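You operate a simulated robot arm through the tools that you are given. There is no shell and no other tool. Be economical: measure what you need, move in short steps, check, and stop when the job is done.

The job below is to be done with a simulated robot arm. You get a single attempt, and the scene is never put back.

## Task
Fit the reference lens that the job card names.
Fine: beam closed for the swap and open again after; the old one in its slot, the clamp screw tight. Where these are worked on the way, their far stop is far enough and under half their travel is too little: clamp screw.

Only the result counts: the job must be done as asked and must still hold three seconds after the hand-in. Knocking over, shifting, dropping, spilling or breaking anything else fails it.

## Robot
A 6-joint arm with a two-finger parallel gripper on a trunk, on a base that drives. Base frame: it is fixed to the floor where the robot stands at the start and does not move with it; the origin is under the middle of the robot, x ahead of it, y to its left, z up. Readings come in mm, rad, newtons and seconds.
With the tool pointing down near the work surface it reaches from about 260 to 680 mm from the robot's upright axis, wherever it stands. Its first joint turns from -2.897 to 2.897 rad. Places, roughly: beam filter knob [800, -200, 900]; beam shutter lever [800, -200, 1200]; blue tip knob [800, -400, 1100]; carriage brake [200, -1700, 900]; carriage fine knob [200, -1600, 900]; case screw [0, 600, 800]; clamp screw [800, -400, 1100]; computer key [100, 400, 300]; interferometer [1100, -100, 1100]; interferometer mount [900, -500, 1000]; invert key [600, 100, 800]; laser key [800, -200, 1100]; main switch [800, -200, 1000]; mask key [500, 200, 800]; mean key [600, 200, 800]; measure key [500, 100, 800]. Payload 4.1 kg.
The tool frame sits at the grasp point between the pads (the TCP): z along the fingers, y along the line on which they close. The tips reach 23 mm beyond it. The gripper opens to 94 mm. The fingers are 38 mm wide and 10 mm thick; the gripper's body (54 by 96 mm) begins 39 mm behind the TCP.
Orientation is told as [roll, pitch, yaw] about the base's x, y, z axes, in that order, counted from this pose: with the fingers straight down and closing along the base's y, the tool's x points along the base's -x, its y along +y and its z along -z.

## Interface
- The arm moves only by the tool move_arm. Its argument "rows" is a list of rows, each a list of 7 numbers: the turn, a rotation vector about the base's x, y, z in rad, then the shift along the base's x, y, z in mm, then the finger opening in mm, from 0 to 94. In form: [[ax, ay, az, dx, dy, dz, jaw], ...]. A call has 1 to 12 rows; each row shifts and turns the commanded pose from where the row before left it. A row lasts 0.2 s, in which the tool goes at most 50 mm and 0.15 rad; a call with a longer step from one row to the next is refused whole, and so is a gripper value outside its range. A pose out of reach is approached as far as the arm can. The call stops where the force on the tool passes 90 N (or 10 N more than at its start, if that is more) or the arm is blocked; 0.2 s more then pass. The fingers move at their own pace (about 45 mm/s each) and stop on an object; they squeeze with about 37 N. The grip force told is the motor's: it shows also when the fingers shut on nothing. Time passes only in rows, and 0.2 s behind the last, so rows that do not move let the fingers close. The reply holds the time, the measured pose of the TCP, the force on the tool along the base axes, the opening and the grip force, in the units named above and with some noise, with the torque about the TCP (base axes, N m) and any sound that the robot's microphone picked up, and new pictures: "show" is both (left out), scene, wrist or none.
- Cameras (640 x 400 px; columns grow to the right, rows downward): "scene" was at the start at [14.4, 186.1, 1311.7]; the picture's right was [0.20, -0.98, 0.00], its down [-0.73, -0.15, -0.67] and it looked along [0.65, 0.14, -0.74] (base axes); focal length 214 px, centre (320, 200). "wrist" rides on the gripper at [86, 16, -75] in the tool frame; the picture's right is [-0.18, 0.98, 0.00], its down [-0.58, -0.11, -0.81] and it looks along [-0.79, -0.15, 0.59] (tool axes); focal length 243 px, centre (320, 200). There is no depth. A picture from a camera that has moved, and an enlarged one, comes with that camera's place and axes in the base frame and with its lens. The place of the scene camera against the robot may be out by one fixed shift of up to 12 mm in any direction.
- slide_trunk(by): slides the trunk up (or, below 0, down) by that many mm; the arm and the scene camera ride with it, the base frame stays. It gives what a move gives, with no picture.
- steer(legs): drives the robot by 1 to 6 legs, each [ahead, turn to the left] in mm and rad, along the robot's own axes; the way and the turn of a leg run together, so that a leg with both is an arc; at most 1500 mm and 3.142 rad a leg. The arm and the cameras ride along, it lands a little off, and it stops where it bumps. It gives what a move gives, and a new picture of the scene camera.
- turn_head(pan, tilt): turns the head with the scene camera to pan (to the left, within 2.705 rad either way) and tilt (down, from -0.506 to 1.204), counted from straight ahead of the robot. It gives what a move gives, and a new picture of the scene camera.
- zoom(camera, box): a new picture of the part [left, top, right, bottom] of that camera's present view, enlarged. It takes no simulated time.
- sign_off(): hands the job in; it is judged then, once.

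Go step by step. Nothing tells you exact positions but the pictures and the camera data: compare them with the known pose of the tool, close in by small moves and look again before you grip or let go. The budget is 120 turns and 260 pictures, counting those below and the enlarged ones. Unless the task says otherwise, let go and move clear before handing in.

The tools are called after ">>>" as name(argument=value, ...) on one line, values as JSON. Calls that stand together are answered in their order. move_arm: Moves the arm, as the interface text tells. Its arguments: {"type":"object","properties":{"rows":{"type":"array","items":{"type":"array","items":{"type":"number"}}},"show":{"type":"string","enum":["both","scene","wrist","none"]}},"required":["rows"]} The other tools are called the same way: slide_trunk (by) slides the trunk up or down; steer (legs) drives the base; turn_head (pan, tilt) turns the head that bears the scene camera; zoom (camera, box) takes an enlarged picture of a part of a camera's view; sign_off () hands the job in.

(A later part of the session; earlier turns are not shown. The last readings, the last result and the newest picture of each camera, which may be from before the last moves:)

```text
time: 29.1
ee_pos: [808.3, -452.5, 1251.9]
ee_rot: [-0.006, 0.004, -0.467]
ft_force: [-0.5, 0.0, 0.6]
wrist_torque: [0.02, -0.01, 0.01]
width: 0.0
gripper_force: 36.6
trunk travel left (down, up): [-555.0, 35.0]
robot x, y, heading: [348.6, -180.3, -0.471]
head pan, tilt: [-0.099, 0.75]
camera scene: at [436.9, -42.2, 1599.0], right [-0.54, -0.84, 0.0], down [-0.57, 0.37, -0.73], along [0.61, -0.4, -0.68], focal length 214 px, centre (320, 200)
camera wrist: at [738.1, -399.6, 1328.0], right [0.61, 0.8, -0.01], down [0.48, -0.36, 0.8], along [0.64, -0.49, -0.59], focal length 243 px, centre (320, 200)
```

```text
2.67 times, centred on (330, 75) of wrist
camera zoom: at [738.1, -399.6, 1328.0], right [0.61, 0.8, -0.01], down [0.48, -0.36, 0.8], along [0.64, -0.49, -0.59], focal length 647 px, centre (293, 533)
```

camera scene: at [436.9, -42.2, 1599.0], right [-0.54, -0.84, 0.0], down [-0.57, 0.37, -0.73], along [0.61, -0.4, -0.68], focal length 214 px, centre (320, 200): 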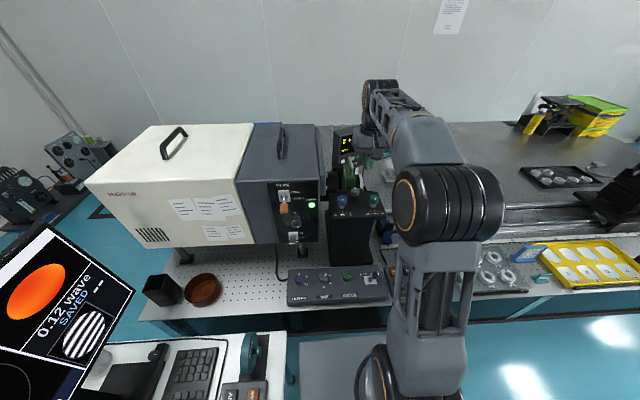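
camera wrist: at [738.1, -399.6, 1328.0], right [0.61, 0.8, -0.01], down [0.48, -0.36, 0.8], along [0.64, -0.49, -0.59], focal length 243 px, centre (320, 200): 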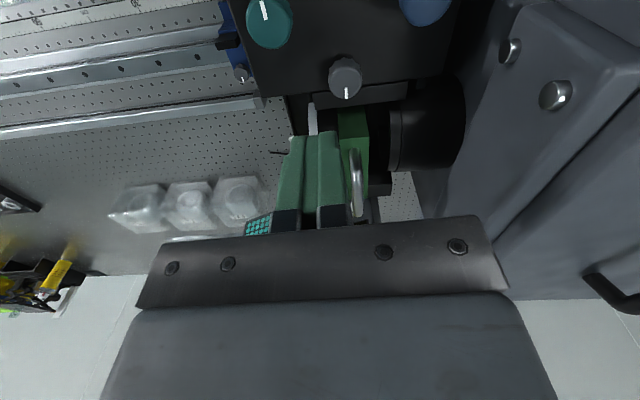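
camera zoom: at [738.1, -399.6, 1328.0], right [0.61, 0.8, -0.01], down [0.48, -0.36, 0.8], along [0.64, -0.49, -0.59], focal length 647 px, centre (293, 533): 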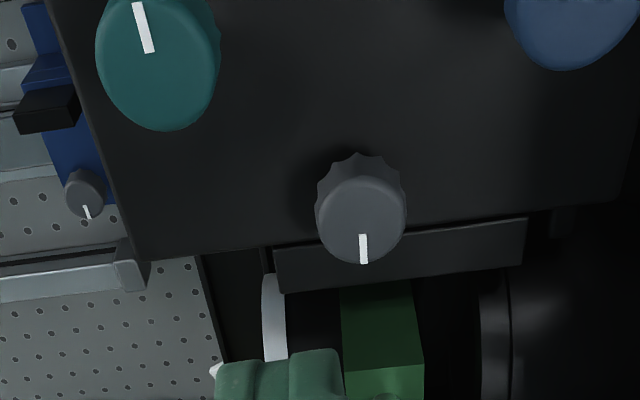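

The clamp knob (white mark) stands in front of the green f:3.3 block with its handle. I open slightly, pre-rotate clockwise and come above the knob.

>>> move_arm(rows=[[0, 0, -0.12, 8, 0, -15, 56], [0, 0, -0.12, 8, 1, -15, 56], [0, 0, -0.12, 7, 1, -20, 56], [0, 0, -0.12, 7, 0, -20, 56]], show="both")

>>> zoom(camera="scene", box=[300, 140, 420, 220])

```text
time: 30.1
ee_pos: [837.6, -447.4, 1182.7]
ee_rot: [-0.007, 0.003, -0.949]
ft_force: [-0.5, 0.1, -0.5]
wrist_torque: [0.04, 0.02, 0.04]
width: 56.3
gripper_force: 0.1
trunk travel left (down, up): [-555.0, 35.0]
robot x, y, heading: [343.8, -180.6, -0.475]
head pan, tilt: [-0.099, 0.75]
camera scene: at [436.8, -41.6, 1598.9], right [-0.54, -0.84, 0.0], down [-0.57, 0.37, -0.73], along [0.61, -0.4, -0.68], focal length 214 px, centre (320, 200)
camera wrist: at [802.1, -369.2, 1259.1], right [0.91, 0.42, -0.01], down [0.26, -0.54, 0.8], along [0.34, -0.73, -0.59], focal length 243 px, centre (320, 200)
```

scene: 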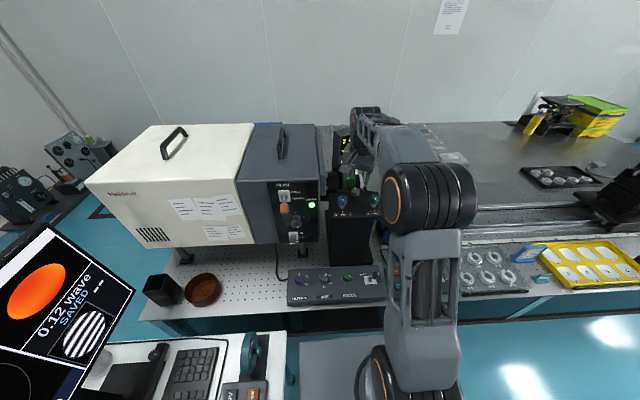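
wrist: 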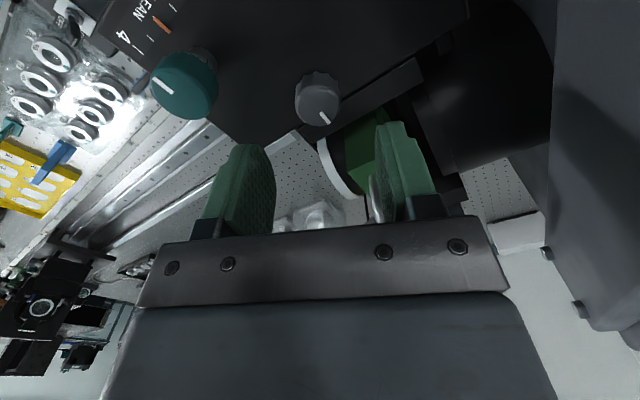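

```text
5.00 times, centred on (360, 180) of scene
camera zoom: at [436.8, -41.6, 1598.9], right [-0.54, -0.84, 0.0], down [-0.57, 0.37, -0.73], along [0.61, -0.4, -0.68], focal length 1072 px, centre (120, 300)
```

zoom: 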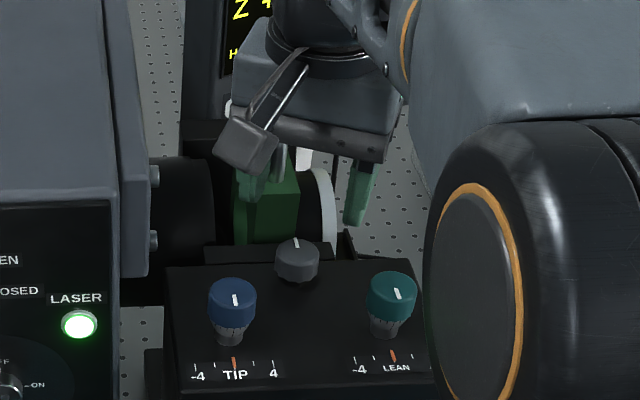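

>>> move_arm(rows=[[0, 0, 0.08, 0, -1, -20, 48], [0, 0, 0, 0, 0, -20, 48], [0, 0, 0, 0, 0, -12, 48]], show="wrist")

>>> zoom(camera="scene", box=[300, 140, 420, 220])

>>> zoom(camera="wrist", box=[220, 80, 460, 230])

```text
time: 30.9
ee_pos: [839.2, -449.7, 1131.5]
ee_rot: [-0.006, 0.004, -0.868]
ft_force: [-0.1, 0.1, -0.2]
wrist_torque: [0.0, 0.0, 0.02]
width: 48.2
gripper_force: 0.1
trunk travel left (down, up): [-555.0, 35.0]
robot x, y, heading: [347.9, -175.8, -0.476]
head pan, tilt: [-0.099, 0.75]
camera wrist: at [795.7, -374.4, 1207.7], right [0.87, 0.5, -0.01], down [0.3, -0.51, 0.8], along [0.4, -0.7, -0.59], focal length 243 px, centre (320, 200)
```

wrist: 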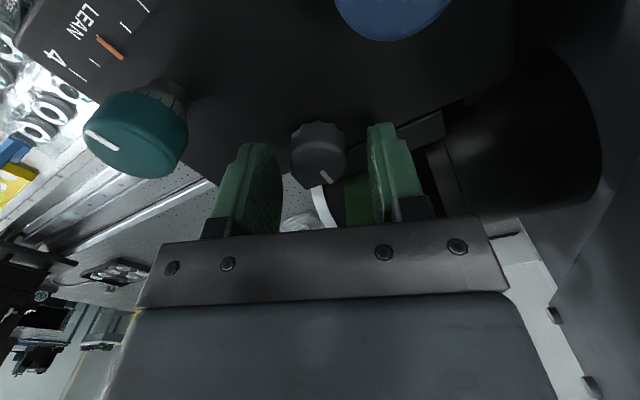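

```text
5.00 times, centred on (360, 180) of scene
camera zoom: at [436.4, -41.5, 1599.0], right [-0.54, -0.84, 0.0], down [-0.57, 0.37, -0.73], along [0.61, -0.4, -0.68], focal length 1072 px, centre (120, 300)
```

zoom: 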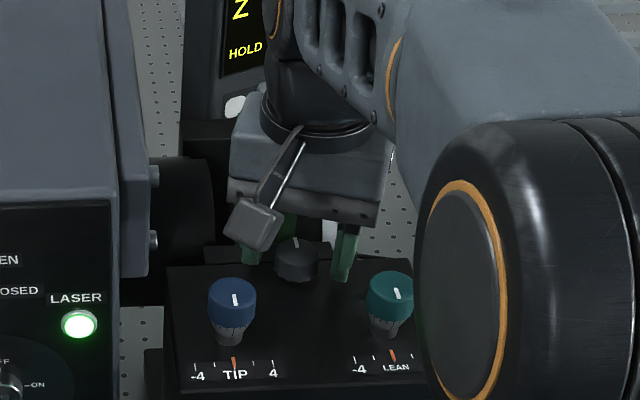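

```text
2.67 times, centred on (340, 155) of wrist
camera zoom: at [795.7, -374.4, 1207.7], right [0.87, 0.5, -0.01], down [0.3, -0.51, 0.8], along [0.4, -0.7, -0.59], focal length 647 px, centre (267, 320)
```

zoom: 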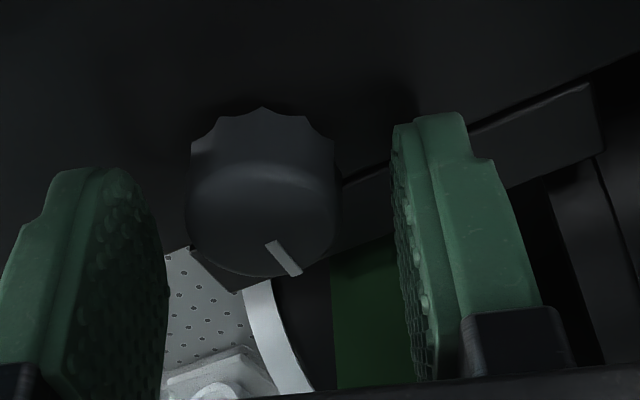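

Knob is between the fingers; I lower 14 mm more and grip.

>>> move_arm(rows=[[0, 0, 0, 0, -2, -14, 48], [0, 0, 0, 0, 0, 0, 15], [0, 0, 0, 0, 0, 0, 15], [0, 0, 0, 0, 0, 0, 15]], show="wrist")

```text
time: 31.9
ee_pos: [839.5, -449.9, 1122.0]
ee_rot: [-0.001, -0.004, -0.867]
ft_force: [10.8, 4.0, 46.4]
wrist_torque: [2.05, 0.15, 0.16]
width: 28.7
gripper_force: 44.9
trunk travel left (down, up): [-555.0, 35.0]
robot x, y, heading: [348.4, -177.6, -0.477]
head pan, tilt: [-0.099, 0.75]
camera wrist: at [794.8, -374.1, 1198.3], right [0.87, 0.5, 0.0], down [0.29, -0.51, 0.81], along [0.4, -0.7, -0.59], focal length 243 px, centre (320, 200)
```

wrist: 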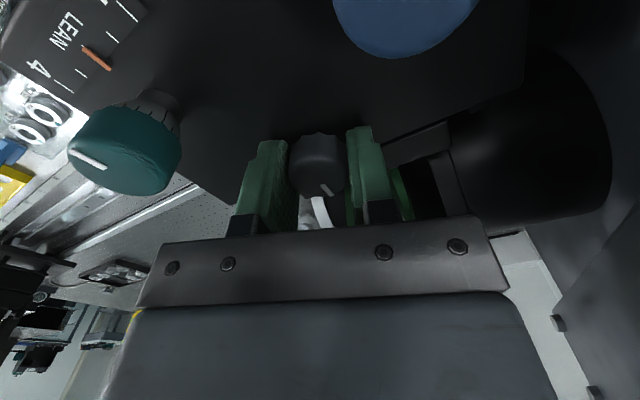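

A fingertip touches the bar. I open, rise 7 mm and grip again.

>>> move_arm(rows=[[0, 0, 0, 0, 0, 4, 44], [0, 0, 0, -1, 0, 4, 44], [0, 0, 0, 0, 0, 0, 15], [0, 0, 0, 0, 0, 0, 15], [0, 0, 0, 0, 0, 0, 15]], show="none")

```text
time: 33.1
ee_pos: [838.8, -448.8, 1123.7]
ee_rot: [-0.009, 0.007, -0.867]
ft_force: [2.6, 6.3, -20.1]
wrist_torque: [-0.44, -1.28, 0.04]
width: 29.0
gripper_force: 45.0
trunk travel left (down, up): [-555.0, 35.0]
robot x, y, heading: [345.1, -179.4, -0.466]
head pan, tilt: [-0.099, 0.75]
```

>>> move_arm(rows=[[0, 0, 0, 0, 0, -2, 15], [0, 0, 0.1, 0, 0, 0, 15], [0, 0, 0.1, 0, 0, 0, 15], [0, 0, 0.1, 0, 0, 0, 15], [0, 0, 0.1, 0, 0, 0, 15]], show="wrist")

```text
time: 34.3
ee_pos: [841.3, -450.3, 1123.9]
ee_rot: [-0.007, 0.003, -0.464]
ft_force: [14.7, 9.1, -4.2]
wrist_torque: [0.5, -0.79, -0.54]
width: 29.0
gripper_force: 45.1
trunk travel left (down, up): [-555.0, 35.0]
robot x, y, heading: [348.5, -176.2, -0.47]
head pan, tilt: [-0.099, 0.75]
camera wrist: at [771.2, -397.4, 1199.7], right [0.6, 0.8, -0.01], down [0.48, -0.35, 0.81], along [0.64, -0.49, -0.59], focal length 243 px, centre (320, 200)
```

wrist: 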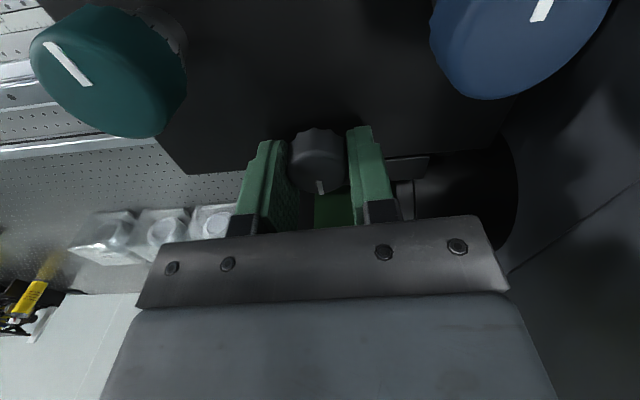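

>>> zoom(camera="wrist", box=[260, 110, 380, 230])

>>> zoom(camera="scene", box=[320, 160, 400, 220])

```text
3.33 times, centred on (320, 170) of wrist
camera zoom: at [771.2, -397.4, 1199.7], right [0.6, 0.8, -0.01], down [0.48, -0.35, 0.81], along [0.64, -0.49, -0.59], focal length 809 px, centre (320, 300)
```

zoom: 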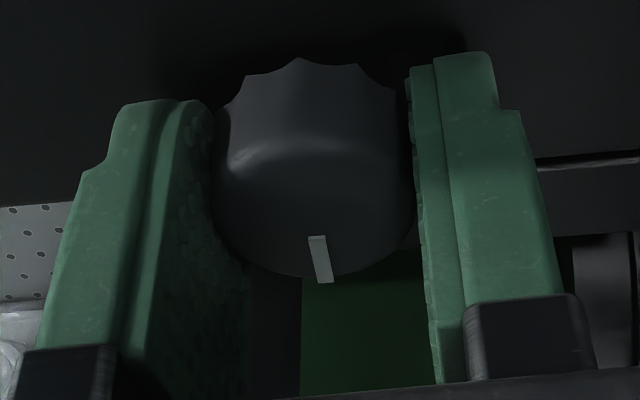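

```text
6.67 times, centred on (360, 190) of scene
camera zoom: at [439.1, -39.9, 1598.7], right [-0.54, -0.84, 0.0], down [-0.57, 0.37, -0.73], along [0.61, -0.4, -0.68], focal length 1430 px, centre (53, 267)
```

zoom: 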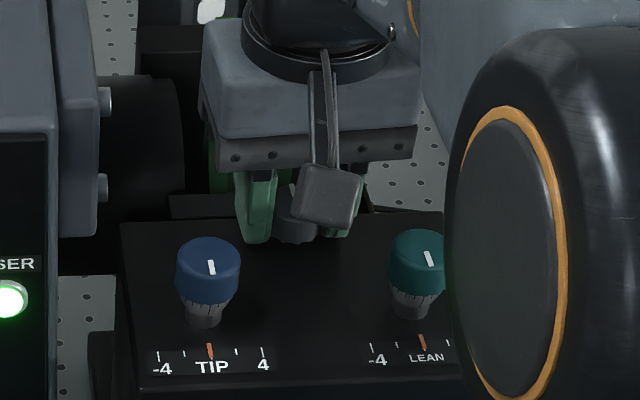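

The knob may be turning only partly; I keep turning counter-clockwise and watch the mark.

>>> move_arm(rows=[[0, 0, 0.1, 0, 0, 0, 0], [0, 0, 0.1, 0, 0, 0, 0], [0, 0, 0.1, 0, 0, 0, 0], [0, 0, 0.1, 0, 0, 0, 0]], show="none")

>>> zoom(camera="wrist", box=[260, 110, 380, 230])

```text
time: 35.3
ee_pos: [838.9, -447.6, 1122.3]
ee_rot: [-0.007, 0.005, -0.064]
ft_force: [9.8, 18.7, 1.4]
wrist_torque: [0.7, -0.18, -0.54]
width: 28.7
gripper_force: 45.1
trunk travel left (down, up): [-555.0, 35.0]
robot x, y, heading: [348.1, -176.5, -0.469]
head pan, tilt: [-0.099, 0.75]
```

```text
3.33 times, centred on (320, 170) of wrist
camera zoom: at [754.4, -426.9, 1199.9], right [0.25, 0.97, -0.01], down [0.58, -0.14, 0.8], along [0.78, -0.2, -0.59], focal length 809 px, centre (320, 300)
```

zoom: 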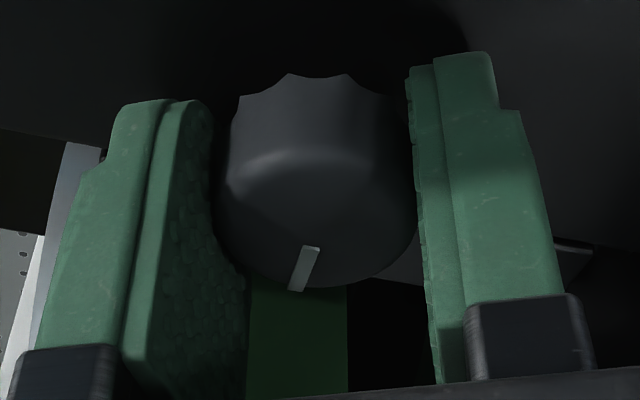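

The knob slips at this direction — no turning. I try the other direction from here.

>>> move_arm(rows=[[0, 0, -0.1, 0, -1, 0, 0], [0, 0, -0.1, 0, -1, 0, 0], [0, 0, -0.1, 0, 0, 0, 0], [0, 0, -0.1, 0, 0, 0, 0]], show="none")

>>> zoom(camera="wrist", box=[260, 110, 380, 230])

```text
time: 36.3
ee_pos: [839.5, -449.9, 1123.1]
ee_rot: [-0.006, 0.005, -0.467]
ft_force: [5.7, 28.9, -0.4]
wrist_torque: [1.29, 0.9, -0.07]
width: 28.6
gripper_force: 44.4
trunk travel left (down, up): [-555.0, 35.0]
robot x, y, heading: [344.6, -178.8, -0.477]
head pan, tilt: [-0.099, 0.75]
```

```text
3.33 times, centred on (320, 170) of wrist
camera zoom: at [769.7, -396.2, 1199.8], right [0.61, 0.79, -0.01], down [0.48, -0.36, 0.8], along [0.64, -0.49, -0.59], focal length 809 px, centre (320, 300)
```

zoom: 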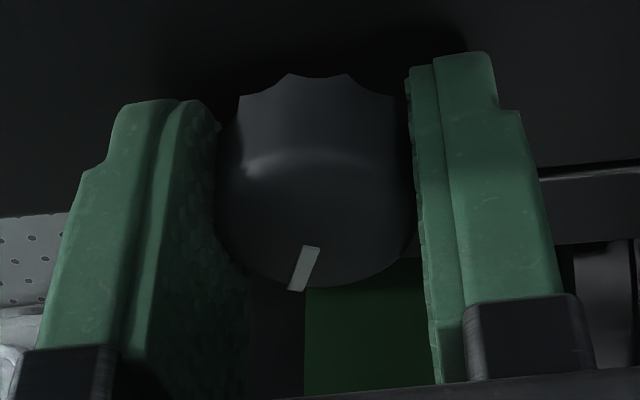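

Clockwise the knob turns freely with the gripper, so that is loosening. I continue clockwise, then re-grip.

>>> move_arm(rows=[[0, 0, -0.1, 0, 0, 0, 0], [0, 0, -0.1, 0, 0, 0, 0], [0, 0, -0.1, 0, 0, 0, 0], [0, 0, -0.1, 0, 0, 0, 0], [0, 0, -0.1, 0, 0, 0, 0]], show="none")

>>> zoom(camera="wrist", box=[260, 110, 380, 230])

>>> zoom(camera="scene", box=[320, 140, 400, 200])

```text
time: 37.5
ee_pos: [838.2, -449.5, 1123.5]
ee_rot: [-0.006, 0.004, -0.97]
ft_force: [-4.1, 30.7, -9.6]
wrist_torque: [0.75, -0.16, -0.02]
width: 28.9
gripper_force: 44.8
trunk travel left (down, up): [-555.0, 35.0]
robot x, y, heading: [344.3, -177.4, -0.474]
head pan, tilt: [-0.099, 0.75]
```

```text
3.33 times, centred on (320, 170) of wrist
camera zoom: at [803.2, -370.4, 1199.8], right [0.91, 0.4, -0.01], down [0.25, -0.54, 0.8], along [0.32, -0.74, -0.59], focal length 809 px, centre (320, 300)
```

zoom: 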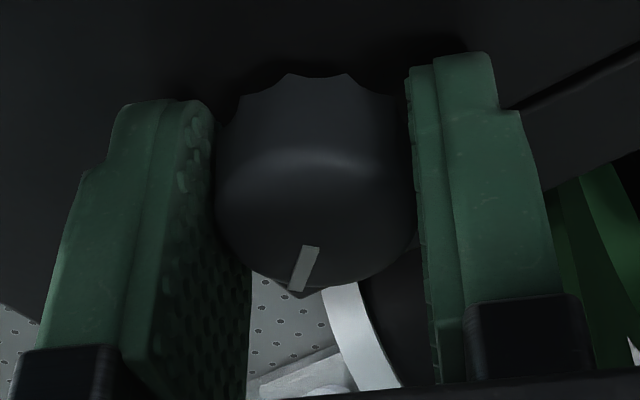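

```text
6.67 times, centred on (360, 170) of scene
camera zoom: at [436.9, -36.3, 1598.4], right [-0.54, -0.84, 0.0], down [-0.57, 0.37, -0.73], along [0.61, -0.4, -0.68], focal length 1430 px, centre (53, 400)
```

zoom: 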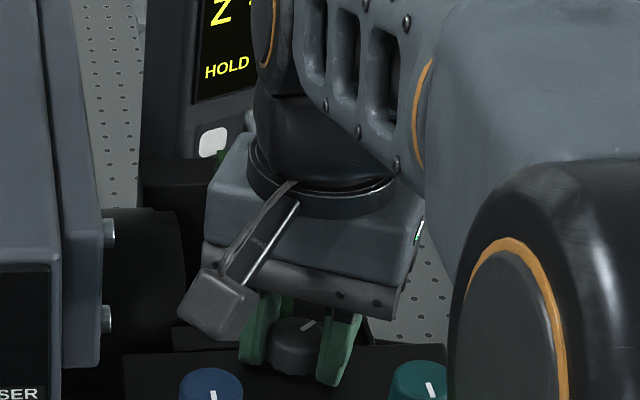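

>>> move_arm(rows=[[0, 0, 0, 0, 1, 0, 44], [0, 0, 0.14, 0, 1, 0, 44], [0, 0, 0.14, 0, 0, 0, 44], [0, 0, 0.14, 0, 0, 0, 44], [0, 0, 0.14, 0, 0, 0, 44], [0, 0, 0.14, 0, 0, 0, 44], [0, 0, 0.14, 0, 0, 0, 44], [0, 0, 0.14, 0, 0, 0, 44], [0, 0, 0, 0, 0, 0, 0], [0, 0, 0, 0, 0, 0, 0], [0, 0, 0, 0, 0, 0, 0]], show="none")

>>> zoom(camera="wrist", box=[260, 110, 380, 230])

>>> move_arm(rows=[[0, 0, -0.12, 0, 0, 0, 0], [0, 0, -0.12, 0, 0, 0, 0], [0, 0, -0.12, 0, 0, 0, 0], [0, 0, -0.12, 0, 0, 0, 0], [0, 0, -0.12, 0, 0, 0, 0], [0, 0, -0.12, 0, 0, 0, 0], [0, 0, -0.12, 0, 0, 0, 0], [0, 0, -0.12, 0, 0, 0, 0]], show="none")

>>> zoom(camera="wrist", box=[260, 110, 380, 230])

```text
time: 39.9
ee_pos: [837.9, -448.1, 1122.6]
ee_rot: [-0.004, 0.007, 0.014]
ft_force: [0.8, 22.5, -3.5]
wrist_torque: [1.08, 0.11, -0.02]
width: 28.2
gripper_force: 44.9
trunk travel left (down, up): [-555.0, 35.0]
robot x, y, heading: [348.9, -175.4, -0.474]
head pan, tilt: [-0.099, 0.75]
```

```text
3.33 times, centred on (320, 170) of wrist
camera zoom: at [751.8, -433.5, 1199.6], right [0.17, 0.99, -0.01], down [0.59, -0.1, 0.8], along [0.79, -0.14, -0.59], focal length 809 px, centre (320, 300)
```

zoom: 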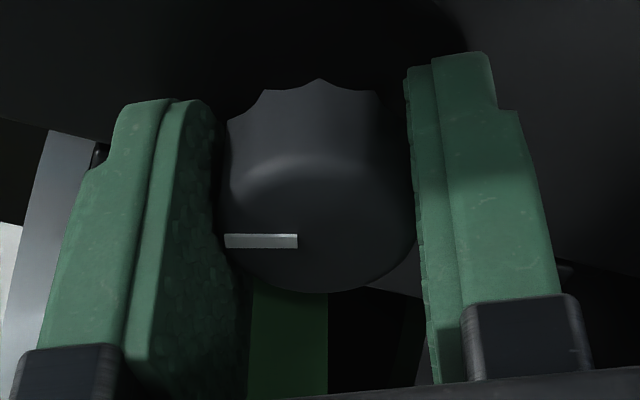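

```text
time: 41.7
ee_pos: [838.6, -448.4, 1124.7]
ee_rot: [-0.009, 0.004, -0.954]
ft_force: [-5.5, 23.9, -17.6]
wrist_torque: [1.05, -0.25, -0.03]
width: 28.3
gripper_force: 45.0
trunk travel left (down, up): [-555.0, 35.0]
robot x, y, heading: [343.7, -174.4, -0.472]
head pan, tilt: [-0.099, 0.75]
```

```text
3.33 times, centred on (320, 170) of wrist
camera zoom: at [801.2, -370.1, 1199.5], right [0.91, 0.42, -0.01], down [0.26, -0.54, 0.8], along [0.33, -0.73, -0.59], focal length 809 px, centre (320, 300)
```

zoom: 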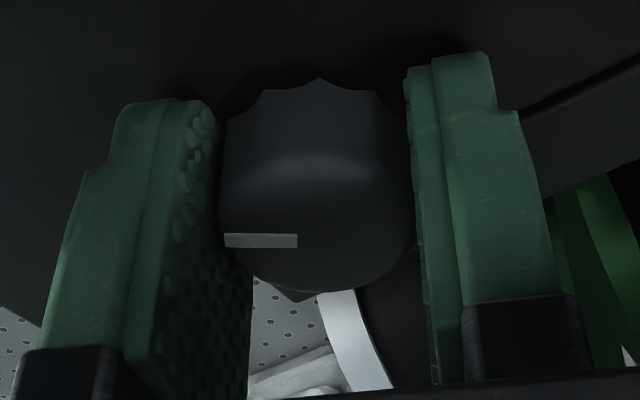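

Another 0.97 rad done freely (about 1.9 total). I repeat the ratchet.

>>> move_arm(rows=[[0, 0, 0, 0, 0, 0, 44], [0, 0, 0.14, 0, 0, 0, 44], [0, 0, 0.14, 0, 0, 0, 44], [0, 0, 0.14, 0, 0, 0, 44], [0, 0, 0.14, 0, 0, 0, 44], [0, 0, 0.14, 0, 0, 0, 44], [0, 0, 0.14, 0, 0, 0, 44], [0, 0, 0.14, 0, 0, 0, 44]], show="none")

>>> zoom(camera="wrist", box=[260, 110, 380, 230])

```text
time: 43.5
ee_pos: [839.0, -451.0, 1122.6]
ee_rot: [-0.008, 0.005, 0.034]
ft_force: [0.4, 0.2, -0.1]
wrist_torque: [-0.02, 0.0, -0.01]
width: 44.0
gripper_force: 0.1
trunk travel left (down, up): [-555.0, 35.0]
robot x, y, heading: [351.6, -179.6, -0.479]
head pan, tilt: [-0.099, 0.75]
```

```text
3.33 times, centred on (320, 170) of wrist
camera zoom: at [752.1, -438.7, 1199.9], right [0.15, 0.99, -0.01], down [0.59, -0.08, 0.8], along [0.8, -0.12, -0.59], focal length 809 px, centre (320, 300)
```

zoom: 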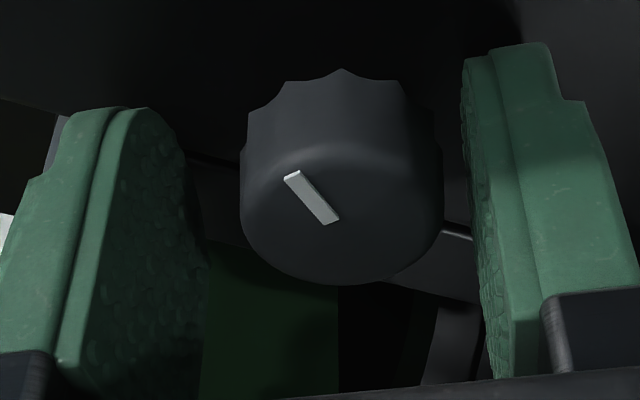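

>>> move_arm(rows=[[0, 0, 0, 0, 2, 0, 0], [0, 0, 0, 0, 0, 0, 0], [0, 0, 0, 0, 0, 0, 0], [0, 0, -0.12, 0, 0, 0, 0], [0, 0, -0.12, 0, 0, 0, 0], [0, 0, -0.12, 0, 0, 0, 0], [0, 0, -0.12, 0, 0, 0, 0], [0, 0, -0.12, 0, 0, 0, 0], [0, 0, -0.12, 0, 0, 0, 0], [0, 0, -0.12, 0, 0, 0, 0], [0, 0, -0.12, 0, 0, 0, 0]], show="none")

>>> zoom(camera="wrist", box=[260, 110, 380, 230])

```text
time: 45.9
ee_pos: [839.3, -450.5, 1124.2]
ee_rot: [-0.008, 0.004, -0.93]
ft_force: [-2.8, 6.5, -4.1]
wrist_torque: [0.61, -0.39, 0.44]
width: 29.1
gripper_force: 44.8
trunk travel left (down, up): [-555.0, 35.0]
robot x, y, heading: [343.4, -178.4, -0.473]
head pan, tilt: [-0.099, 0.75]
```

```text
3.33 times, centred on (320, 170) of wrist
camera zoom: at [800.2, -371.8, 1199.7], right [0.9, 0.44, -0.01], down [0.27, -0.53, 0.81], along [0.35, -0.73, -0.59], focal length 809 px, centre (320, 300)
```

zoom: 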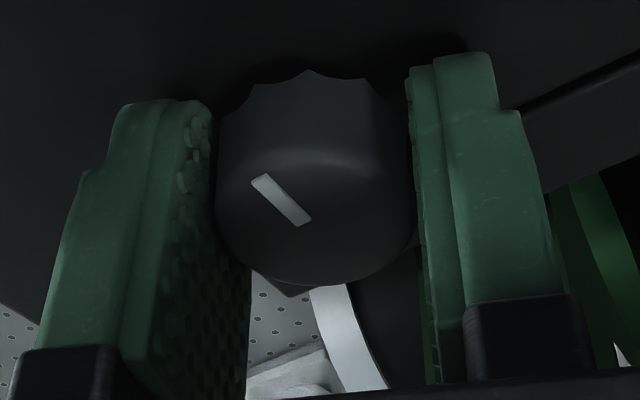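

Resistance (0.44 Nm) appears; I turn a bit more to confirm the stop.

>>> move_arm(rows=[[0, 0, -0.1, 0, 0, 0, 0], [0, 0, -0.1, 0, 0, 0, 0]], show="none")

>>> zoom(camera="wrist", box=[260, 110, 380, 230])

```text
time: 46.5
ee_pos: [839.6, -451.3, 1123.5]
ee_rot: [-0.005, 0.003, -1.13]
ft_force: [0.1, -1.9, -1.3]
wrist_torque: [0.09, -0.47, 0.78]
width: 28.6
gripper_force: 44.6
trunk travel left (down, up): [-555.0, 35.0]
robot x, y, heading: [347.0, -179.8, -0.473]
head pan, tilt: [-0.099, 0.75]
```

```text
3.33 times, centred on (320, 170) of wrist
camera zoom: at [816.5, -366.8, 1199.7], right [0.97, 0.25, -0.01], down [0.15, -0.57, 0.81], along [0.2, -0.78, -0.59], focal length 809 px, centre (320, 300)
```

zoom: 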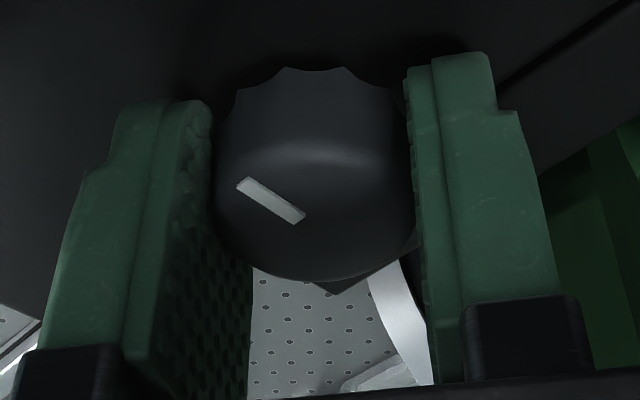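

The far stop is reached (about 2.8 rad of travel). I release, rise and look at the lens handle.

>>> move_arm(rows=[[0, 0, 0, 0, 0, 0, 50], [0, 0, 0, 0, 0, 0, 50], [0, 0, 0.14, 0, 0, 40, 50], [0, 0, 0.14, -10, 5, 40, 50], [0, 0, 0.14, -20, 10, 40, 30], [0, 0, 0.14, -20, 10, 30, 20], [0, 0, 0.1, 0, 0, 0, 0]], show="wrist")

>>> zoom(camera="wrist", box=[240, 30, 440, 190])

>>> zoom(camera="scene", box=[310, 130, 410, 220])

```text
time: 48.1
ee_pos: [787.7, -424.0, 1273.3]
ee_rot: [-0.007, 0.003, -0.466]
ft_force: [0.4, -0.2, 0.9]
wrist_torque: [-0.02, 0.02, -0.04]
width: 0.0
gripper_force: 15.2
trunk travel left (down, up): [-555.0, 35.0]
robot x, y, heading: [345.9, -177.6, -0.47]
head pan, tilt: [-0.099, 0.75]
camera wrist: at [718.4, -371.6, 1349.8], right [0.61, 0.8, -0.01], down [0.48, -0.36, 0.8], along [0.64, -0.49, -0.59], focal length 243 px, centre (320, 200)
```

wrist: 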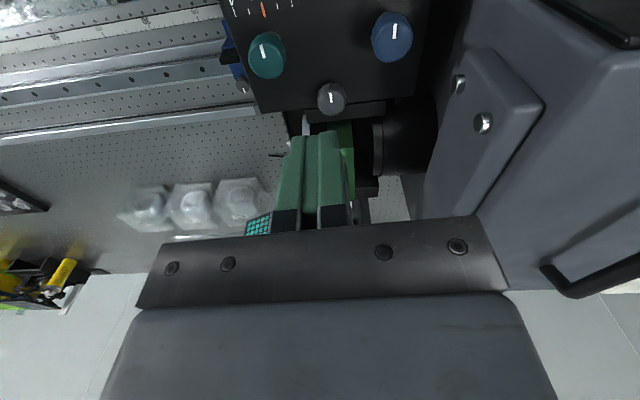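

```text
2.50 times, centred on (340, 110) of wrist
camera zoom: at [718.4, -371.6, 1349.8], right [0.61, 0.8, -0.01], down [0.48, -0.36, 0.8], along [0.64, -0.49, -0.59], focal length 606 px, centre (270, 425)
```

zoom: 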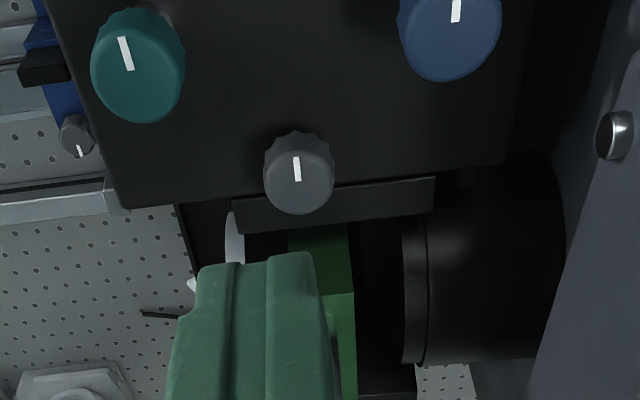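

```text
4.44 times, centred on (360, 175) of scene
camera zoom: at [437.0, -40.7, 1598.9], right [-0.54, -0.84, 0.0], down [-0.57, 0.37, -0.73], along [0.61, -0.4, -0.68], focal length 953 px, centre (142, 311)
```

zoom: 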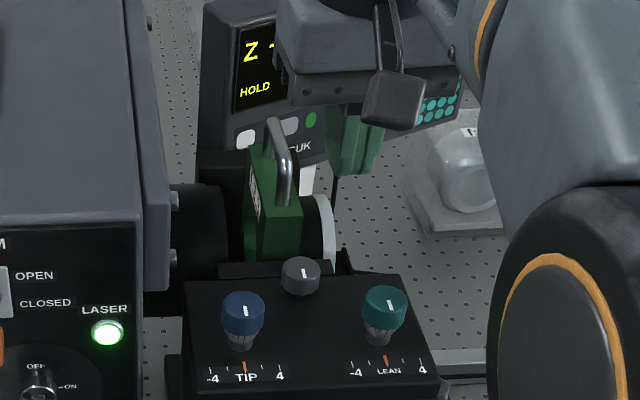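

The handle bar runs along depth above the green block. I shift right for an unobstructed wrist view of it.

>>> move_arm(rows=[[0, 0, 0, -18, -35, 15, 0], [0, 0, 0, -18, -35, 15, 0]], show="wrist")

>>> zoom(camera="wrist", box=[300, 60, 500, 220])

>>> move_arm(rows=[[0, 0, 0, -18, -35, 15, 0], [0, 0, 0, -18, -35, 15, 0]], show="none")

>>> zoom(camera="wrist", box=[320, 60, 520, 220])

```text
time: 48.7
ee_pos: [751.5, -496.1, 1303.9]
ee_rot: [-0.005, 0.003, -0.468]
ft_force: [0.5, -0.4, -0.2]
wrist_torque: [0.02, -0.04, -0.02]
width: 0.0
gripper_force: 37.3
trunk travel left (down, up): [-555.0, 35.0]
robot x, y, heading: [349.0, -177.7, -0.474]
head pan, tilt: [-0.099, 0.75]
camera wrist: at [682.3, -442.0, 1379.6], right [0.61, 0.79, -0.01], down [0.47, -0.36, 0.8], along [0.64, -0.49, -0.59], focal length 243 px, centre (320, 200)
```

wrist: 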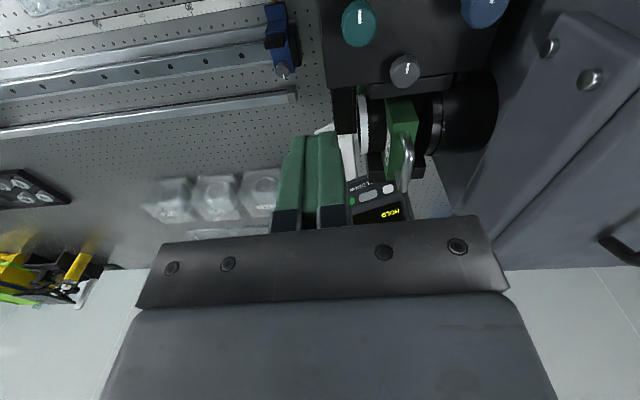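

```text
2.50 times, centred on (400, 140) of wrist
camera zoom: at [682.3, -442.0, 1379.6], right [0.61, 0.79, -0.01], down [0.47, -0.36, 0.8], along [0.64, -0.49, -0.59], focal length 606 px, centre (120, 350)
```

zoom: 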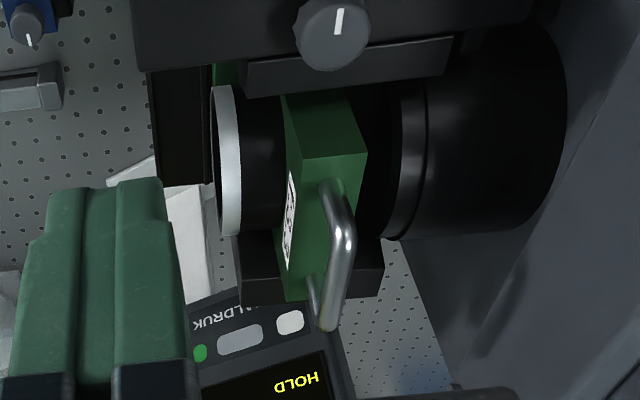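

```text
time: 49.3
ee_pos: [714.8, -565.3, 1332.5]
ee_rot: [-0.005, 0.004, -0.468]
ft_force: [0.8, 0.1, 0.1]
wrist_torque: [0.04, 0.01, -0.03]
width: 0.0
gripper_force: 36.7
trunk travel left (down, up): [-555.0, 35.0]
robot x, y, heading: [347.0, -176.6, -0.471]
head pan, tilt: [-0.099, 0.75]
```

```text
2.50 times, centred on (420, 140) of wrist
camera zoom: at [645.4, -512.7, 1409.0], right [0.61, 0.79, -0.01], down [0.47, -0.36, 0.8], along [0.64, -0.49, -0.59], focal length 606 px, centre (70, 350)
```

zoom: 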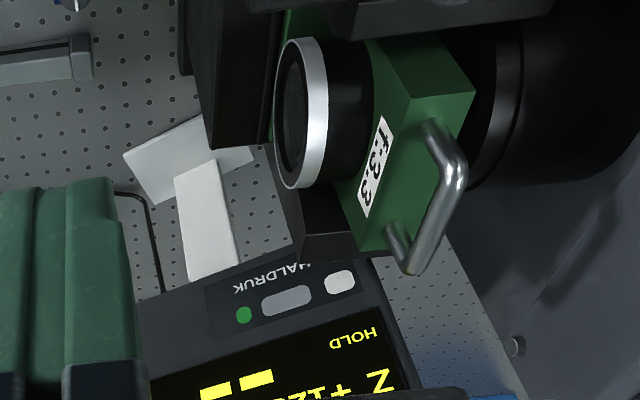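

Handle bar located: from (902,-475) to (961,-510), z≈1162, block top z≈1137. It is at the edge of reach, so I drive 60 mm closer first.

>>> steer(legs=[[60, 0]])

```text
time: 50.2
ee_pos: [769.5, -594.1, 1333.9]
ee_rot: [-0.005, 0.005, -0.47]
ft_force: [1.8, -0.1, 0.1]
wrist_torque: [0.07, -0.02, 0.01]
width: 0.1
gripper_force: 36.6
trunk travel left (down, up): [-555.0, 35.0]
robot x, y, heading: [404.0, -208.5, -0.468]
head pan, tilt: [-0.099, 0.75]
camera scene: at [491.1, -70.4, 1599.0], right [-0.54, -0.84, 0.0], down [-0.57, 0.37, -0.73], along [0.62, -0.39, -0.68], focal length 214 px, centre (320, 200)
```

scene: 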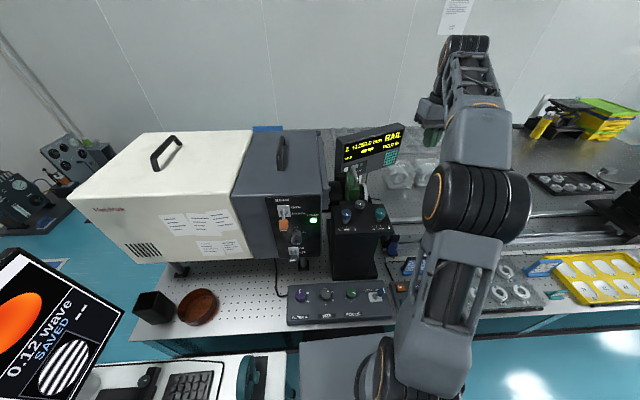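

>>> move_arm(rows=[[0.005, -0.005, -0.07, 32, 20, -10, 50], [0, 0, 0, 32, 20, -10, 50], [0, 0, 0, 32, 20, -10, 50], [0, 0, 0, 33, 21, -10, 50], [0, 0, 0, 32, 20, -15, 50]], show="both")

>>> zoom(camera="scene", box=[310, 120, 430, 210])

```text
time: 51.4
ee_pos: [930.2, -492.9, 1277.1]
ee_rot: [0.001, 0.0, -0.54]
ft_force: [0.0, 0.0, -0.7]
wrist_torque: [-0.05, -0.01, -0.03]
width: 49.8
gripper_force: 0.0
trunk travel left (down, up): [-555.0, 35.0]
robot x, y, heading: [400.5, -202.9, -0.471]
head pan, tilt: [-0.099, 0.75]
camera scene: at [491.0, -68.9, 1598.9], right [-0.54, -0.84, 0.0], down [-0.57, 0.37, -0.73], along [0.62, -0.39, -0.68], focal length 214 px, centre (320, 200)
camera wrist: at [864.1, -435.6, 1352.9], right [0.66, 0.75, 0.0], down [0.44, -0.39, 0.81], along [0.6, -0.54, -0.59], focal length 243 px, centre (320, 200)
```

scene: 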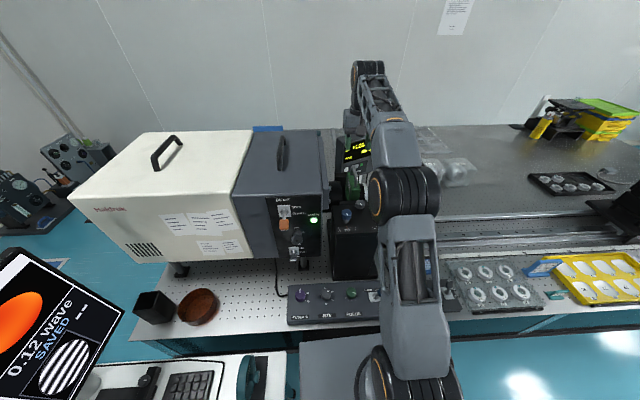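
wrist: 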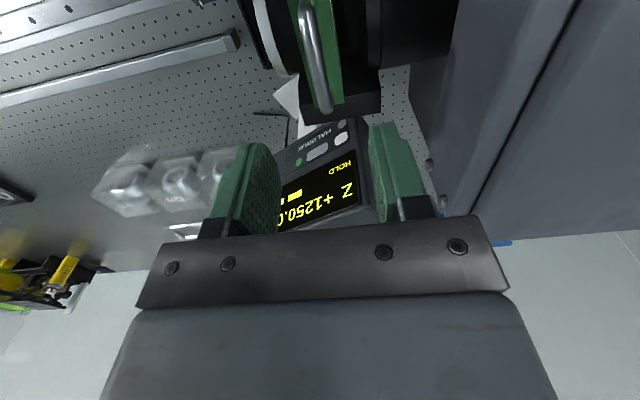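

```text
4.44 times, centred on (370, 165) of scene
camera zoom: at [491.0, -68.9, 1598.9], right [-0.54, -0.84, 0.0], down [-0.57, 0.37, -0.73], along [0.62, -0.39, -0.68], focal length 953 px, centre (98, 356)
```

zoom: 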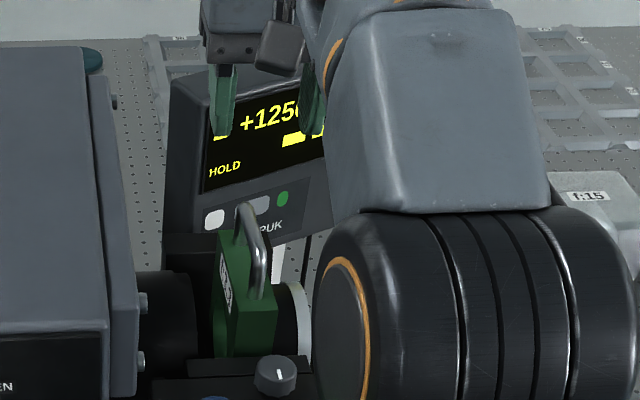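

Alignment looks right. I descend toward the handle.

>>> move_arm(rows=[[0, 0, 0, 0, -1, -40, 50], [0, 0, 0, 0, -1, -35, 40], [0, 0, 0, 0, 0, -20, 40]], show="wrist")

>>> zoom(camera="scene", box=[310, 120, 430, 210])

```text
time: 52.2
ee_pos: [928.5, -494.6, 1181.9]
ee_rot: [0.0, 0.002, -0.542]
ft_force: [-0.4, 0.0, 0.1]
wrist_torque: [0.02, -0.01, -0.03]
width: 39.9
gripper_force: 0.1
trunk travel left (down, up): [-555.0, 35.0]
robot x, y, heading: [400.4, -210.9, -0.473]
head pan, tilt: [-0.099, 0.75]
camera wrist: at [863.4, -436.4, 1257.9], right [0.66, 0.75, 0.0], down [0.44, -0.39, 0.81], along [0.6, -0.53, -0.59], focal length 243 px, centre (320, 200)
```

wrist: 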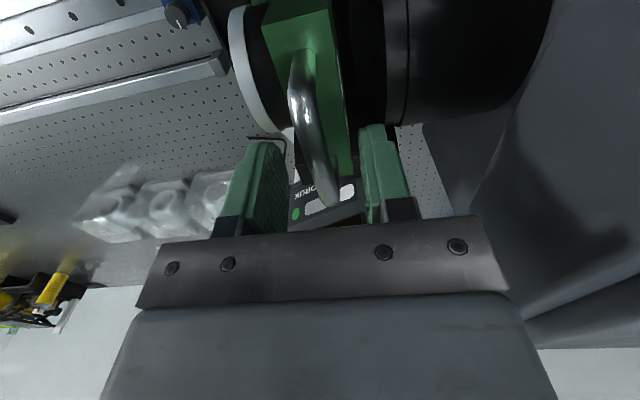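

```text
4.44 times, centred on (370, 165) of scene
camera zoom: at [490.4, -69.2, 1599.0], right [-0.54, -0.84, 0.0], down [-0.57, 0.37, -0.73], along [0.62, -0.39, -0.68], focal length 953 px, centre (98, 356)
```

zoom: 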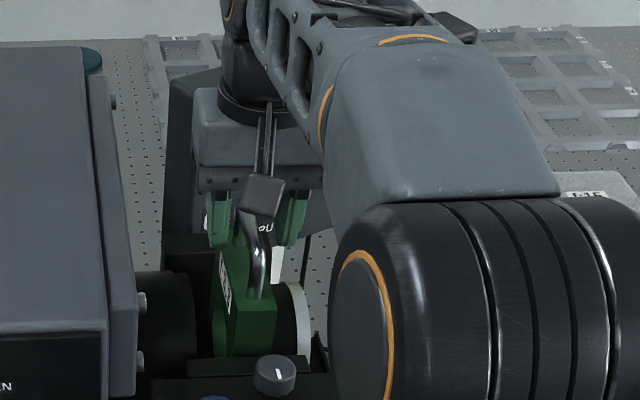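

>>> move_arm(rows=[[0, 0, 0, 0, -1, -8, 40], [0, 0, 0, 0, 0, -8, 40], [0, 0, 0, 0, 0, 0, 0], [0, 0, 0, 0, 0, 0, 0], [0, 0, 0, 0, 0, 0, 0]], show="wrist")

```text
time: 53.4
ee_pos: [928.5, -495.1, 1165.3]
ee_rot: [0.0, 0.001, -0.543]
ft_force: [0.3, 0.5, -0.9]
wrist_torque: [-0.11, -0.16, -0.02]
width: 11.3
gripper_force: 36.7
trunk travel left (down, up): [-555.0, 35.0]
robot x, y, heading: [404.3, -207.5, -0.476]
head pan, tilt: [-0.099, 0.75]
camera wrist: at [862.9, -437.8, 1242.1], right [0.66, 0.75, 0.0], down [0.44, -0.39, 0.8], along [0.6, -0.53, -0.59], focal length 243 px, centre (320, 200)
```

wrist: 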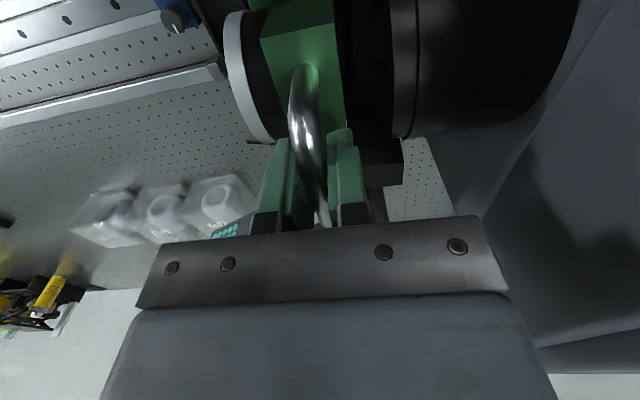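

Gripped (11 mm rod). I lift gently and watch the force.

>>> move_arm(rows=[[0, 0, 0, 0, 0, 5, 0], [0, 0, 0, 0, 0, 8, 0], [0, 0, 0, 0, 0, 10, 0]], show="wrist")

```text
time: 54.2
ee_pos: [930.2, -494.5, 1189.7]
ee_rot: [0.0, 0.002, -0.541]
ft_force: [0.2, -0.1, -5.7]
wrist_torque: [0.06, -0.02, -0.04]
width: 11.4
gripper_force: 36.8
trunk travel left (down, up): [-555.0, 35.0]
robot x, y, heading: [402.7, -202.4, -0.469]
head pan, tilt: [-0.099, 0.75]
camera wrist: at [863.5, -437.2, 1265.4], right [0.66, 0.75, 0.0], down [0.44, -0.39, 0.8], along [0.6, -0.53, -0.59], focal length 243 px, centre (320, 200)
```

wrist: 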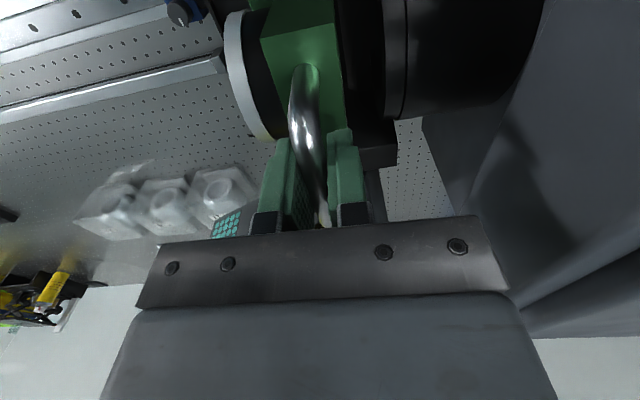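

It comes free with 5.7 N weight. I raise it well clear and look.

>>> move_arm(rows=[[0, 0, 0, 0, 0, 30, 0], [0, 0, 0, 0, 0, 40, 0], [0, 0, 0, 0, 0, 40, 0], [0, 0, 0, 0, 0, 40, 0], [0, 0, 0, 0, 0, 20, 0]], show="both")

>>> zoom(camera="scene", box=[310, 90, 430, 210])

```text
time: 55.4
ee_pos: [909.9, -482.8, 1337.4]
ee_rot: [0.001, 0.002, -0.54]
ft_force: [0.6, 0.0, -5.4]
wrist_torque: [0.06, -0.04, -0.02]
width: 11.6
gripper_force: 36.6
out of reach, approached as far as the arm can: row 4, 5
trunk travel left (down, up): [-555.0, 35.0]
robot x, y, heading: [396.5, -204.7, -0.472]
head pan, tilt: [-0.099, 0.75]
camera scene: at [491.0, -69.6, 1598.9], right [-0.54, -0.84, 0.0], down [-0.57, 0.37, -0.73], along [0.62, -0.39, -0.68], focal length 214 px, centre (320, 200)
camera wrist: at [843.9, -425.8, 1413.2], right [0.66, 0.75, 0.0], down [0.44, -0.39, 0.8], along [0.6, -0.53, -0.59], focal length 243 px, centre (320, 200)
```

scene: 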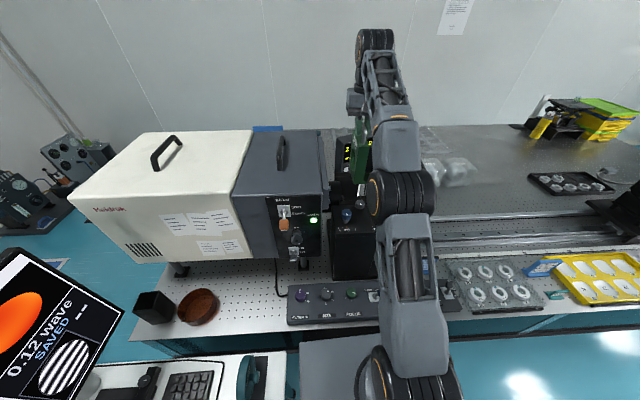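
wrist: 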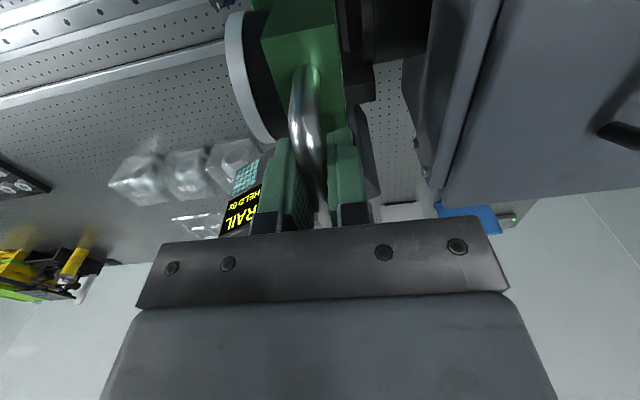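

```text
3.33 times, centred on (370, 150) of scene
camera zoom: at [491.0, -69.6, 1598.9], right [-0.54, -0.84, 0.0], down [-0.57, 0.37, -0.73], along [0.62, -0.39, -0.68], focal length 715 px, centre (153, 367)
```

zoom: 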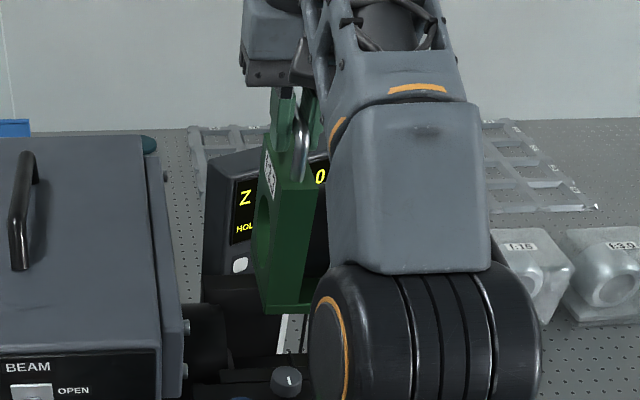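

Clear of the mount. I pull the arm in toward the robot.

>>> move_arm(rows=[[0, 0, 0, -38, 20, -6, 0], [0, 0, 0, -40, 20, -6, 0], [0, 0, 0, -40, 20, 0, 0], [0, 0, 0, -40, 20, 0, 0], [0, 0, 0, -40, 20, 0, 0], [0, 0, 0, -40, 20, 0, 0]], show="both")

```text
time: 56.8
ee_pos: [667.1, -362.2, 1323.8]
ee_rot: [0.0, 0.002, -0.542]
ft_force: [0.8, 0.3, -5.5]
wrist_torque: [0.05, -0.02, -0.01]
width: 11.0
gripper_force: 36.7
trunk travel left (down, up): [-555.0, 35.0]
robot x, y, heading: [400.0, -209.4, -0.471]
head pan, tilt: [-0.099, 0.75]
camera scene: at [489.4, -68.6, 1598.9], right [-0.54, -0.84, 0.0], down [-0.57, 0.37, -0.73], along [0.62, -0.39, -0.68], focal length 214 px, centre (320, 200)
camera wrist: at [600.9, -305.4, 1400.2], right [0.66, 0.75, 0.0], down [0.44, -0.39, 0.81], along [0.6, -0.53, -0.59], focal length 243 px, centre (320, 200)
```

scene: 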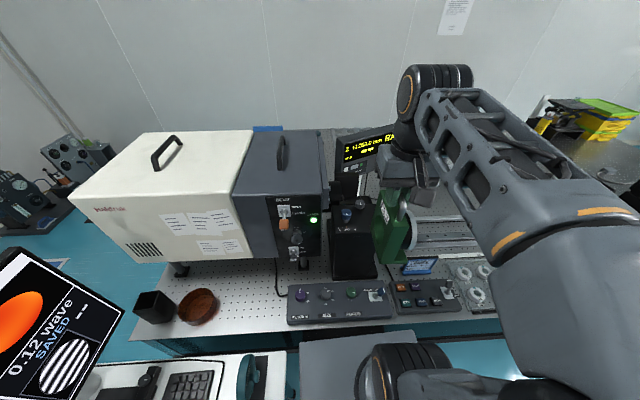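
wrist: 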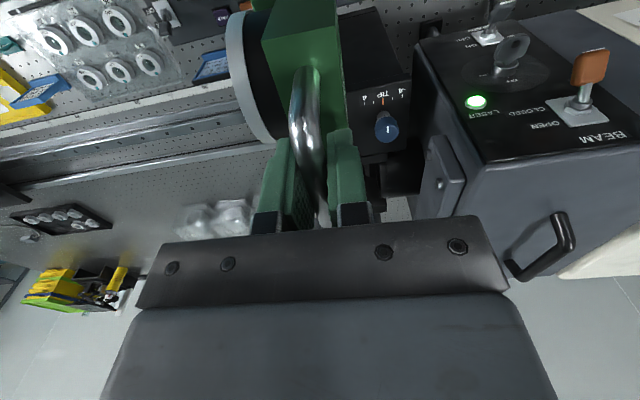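

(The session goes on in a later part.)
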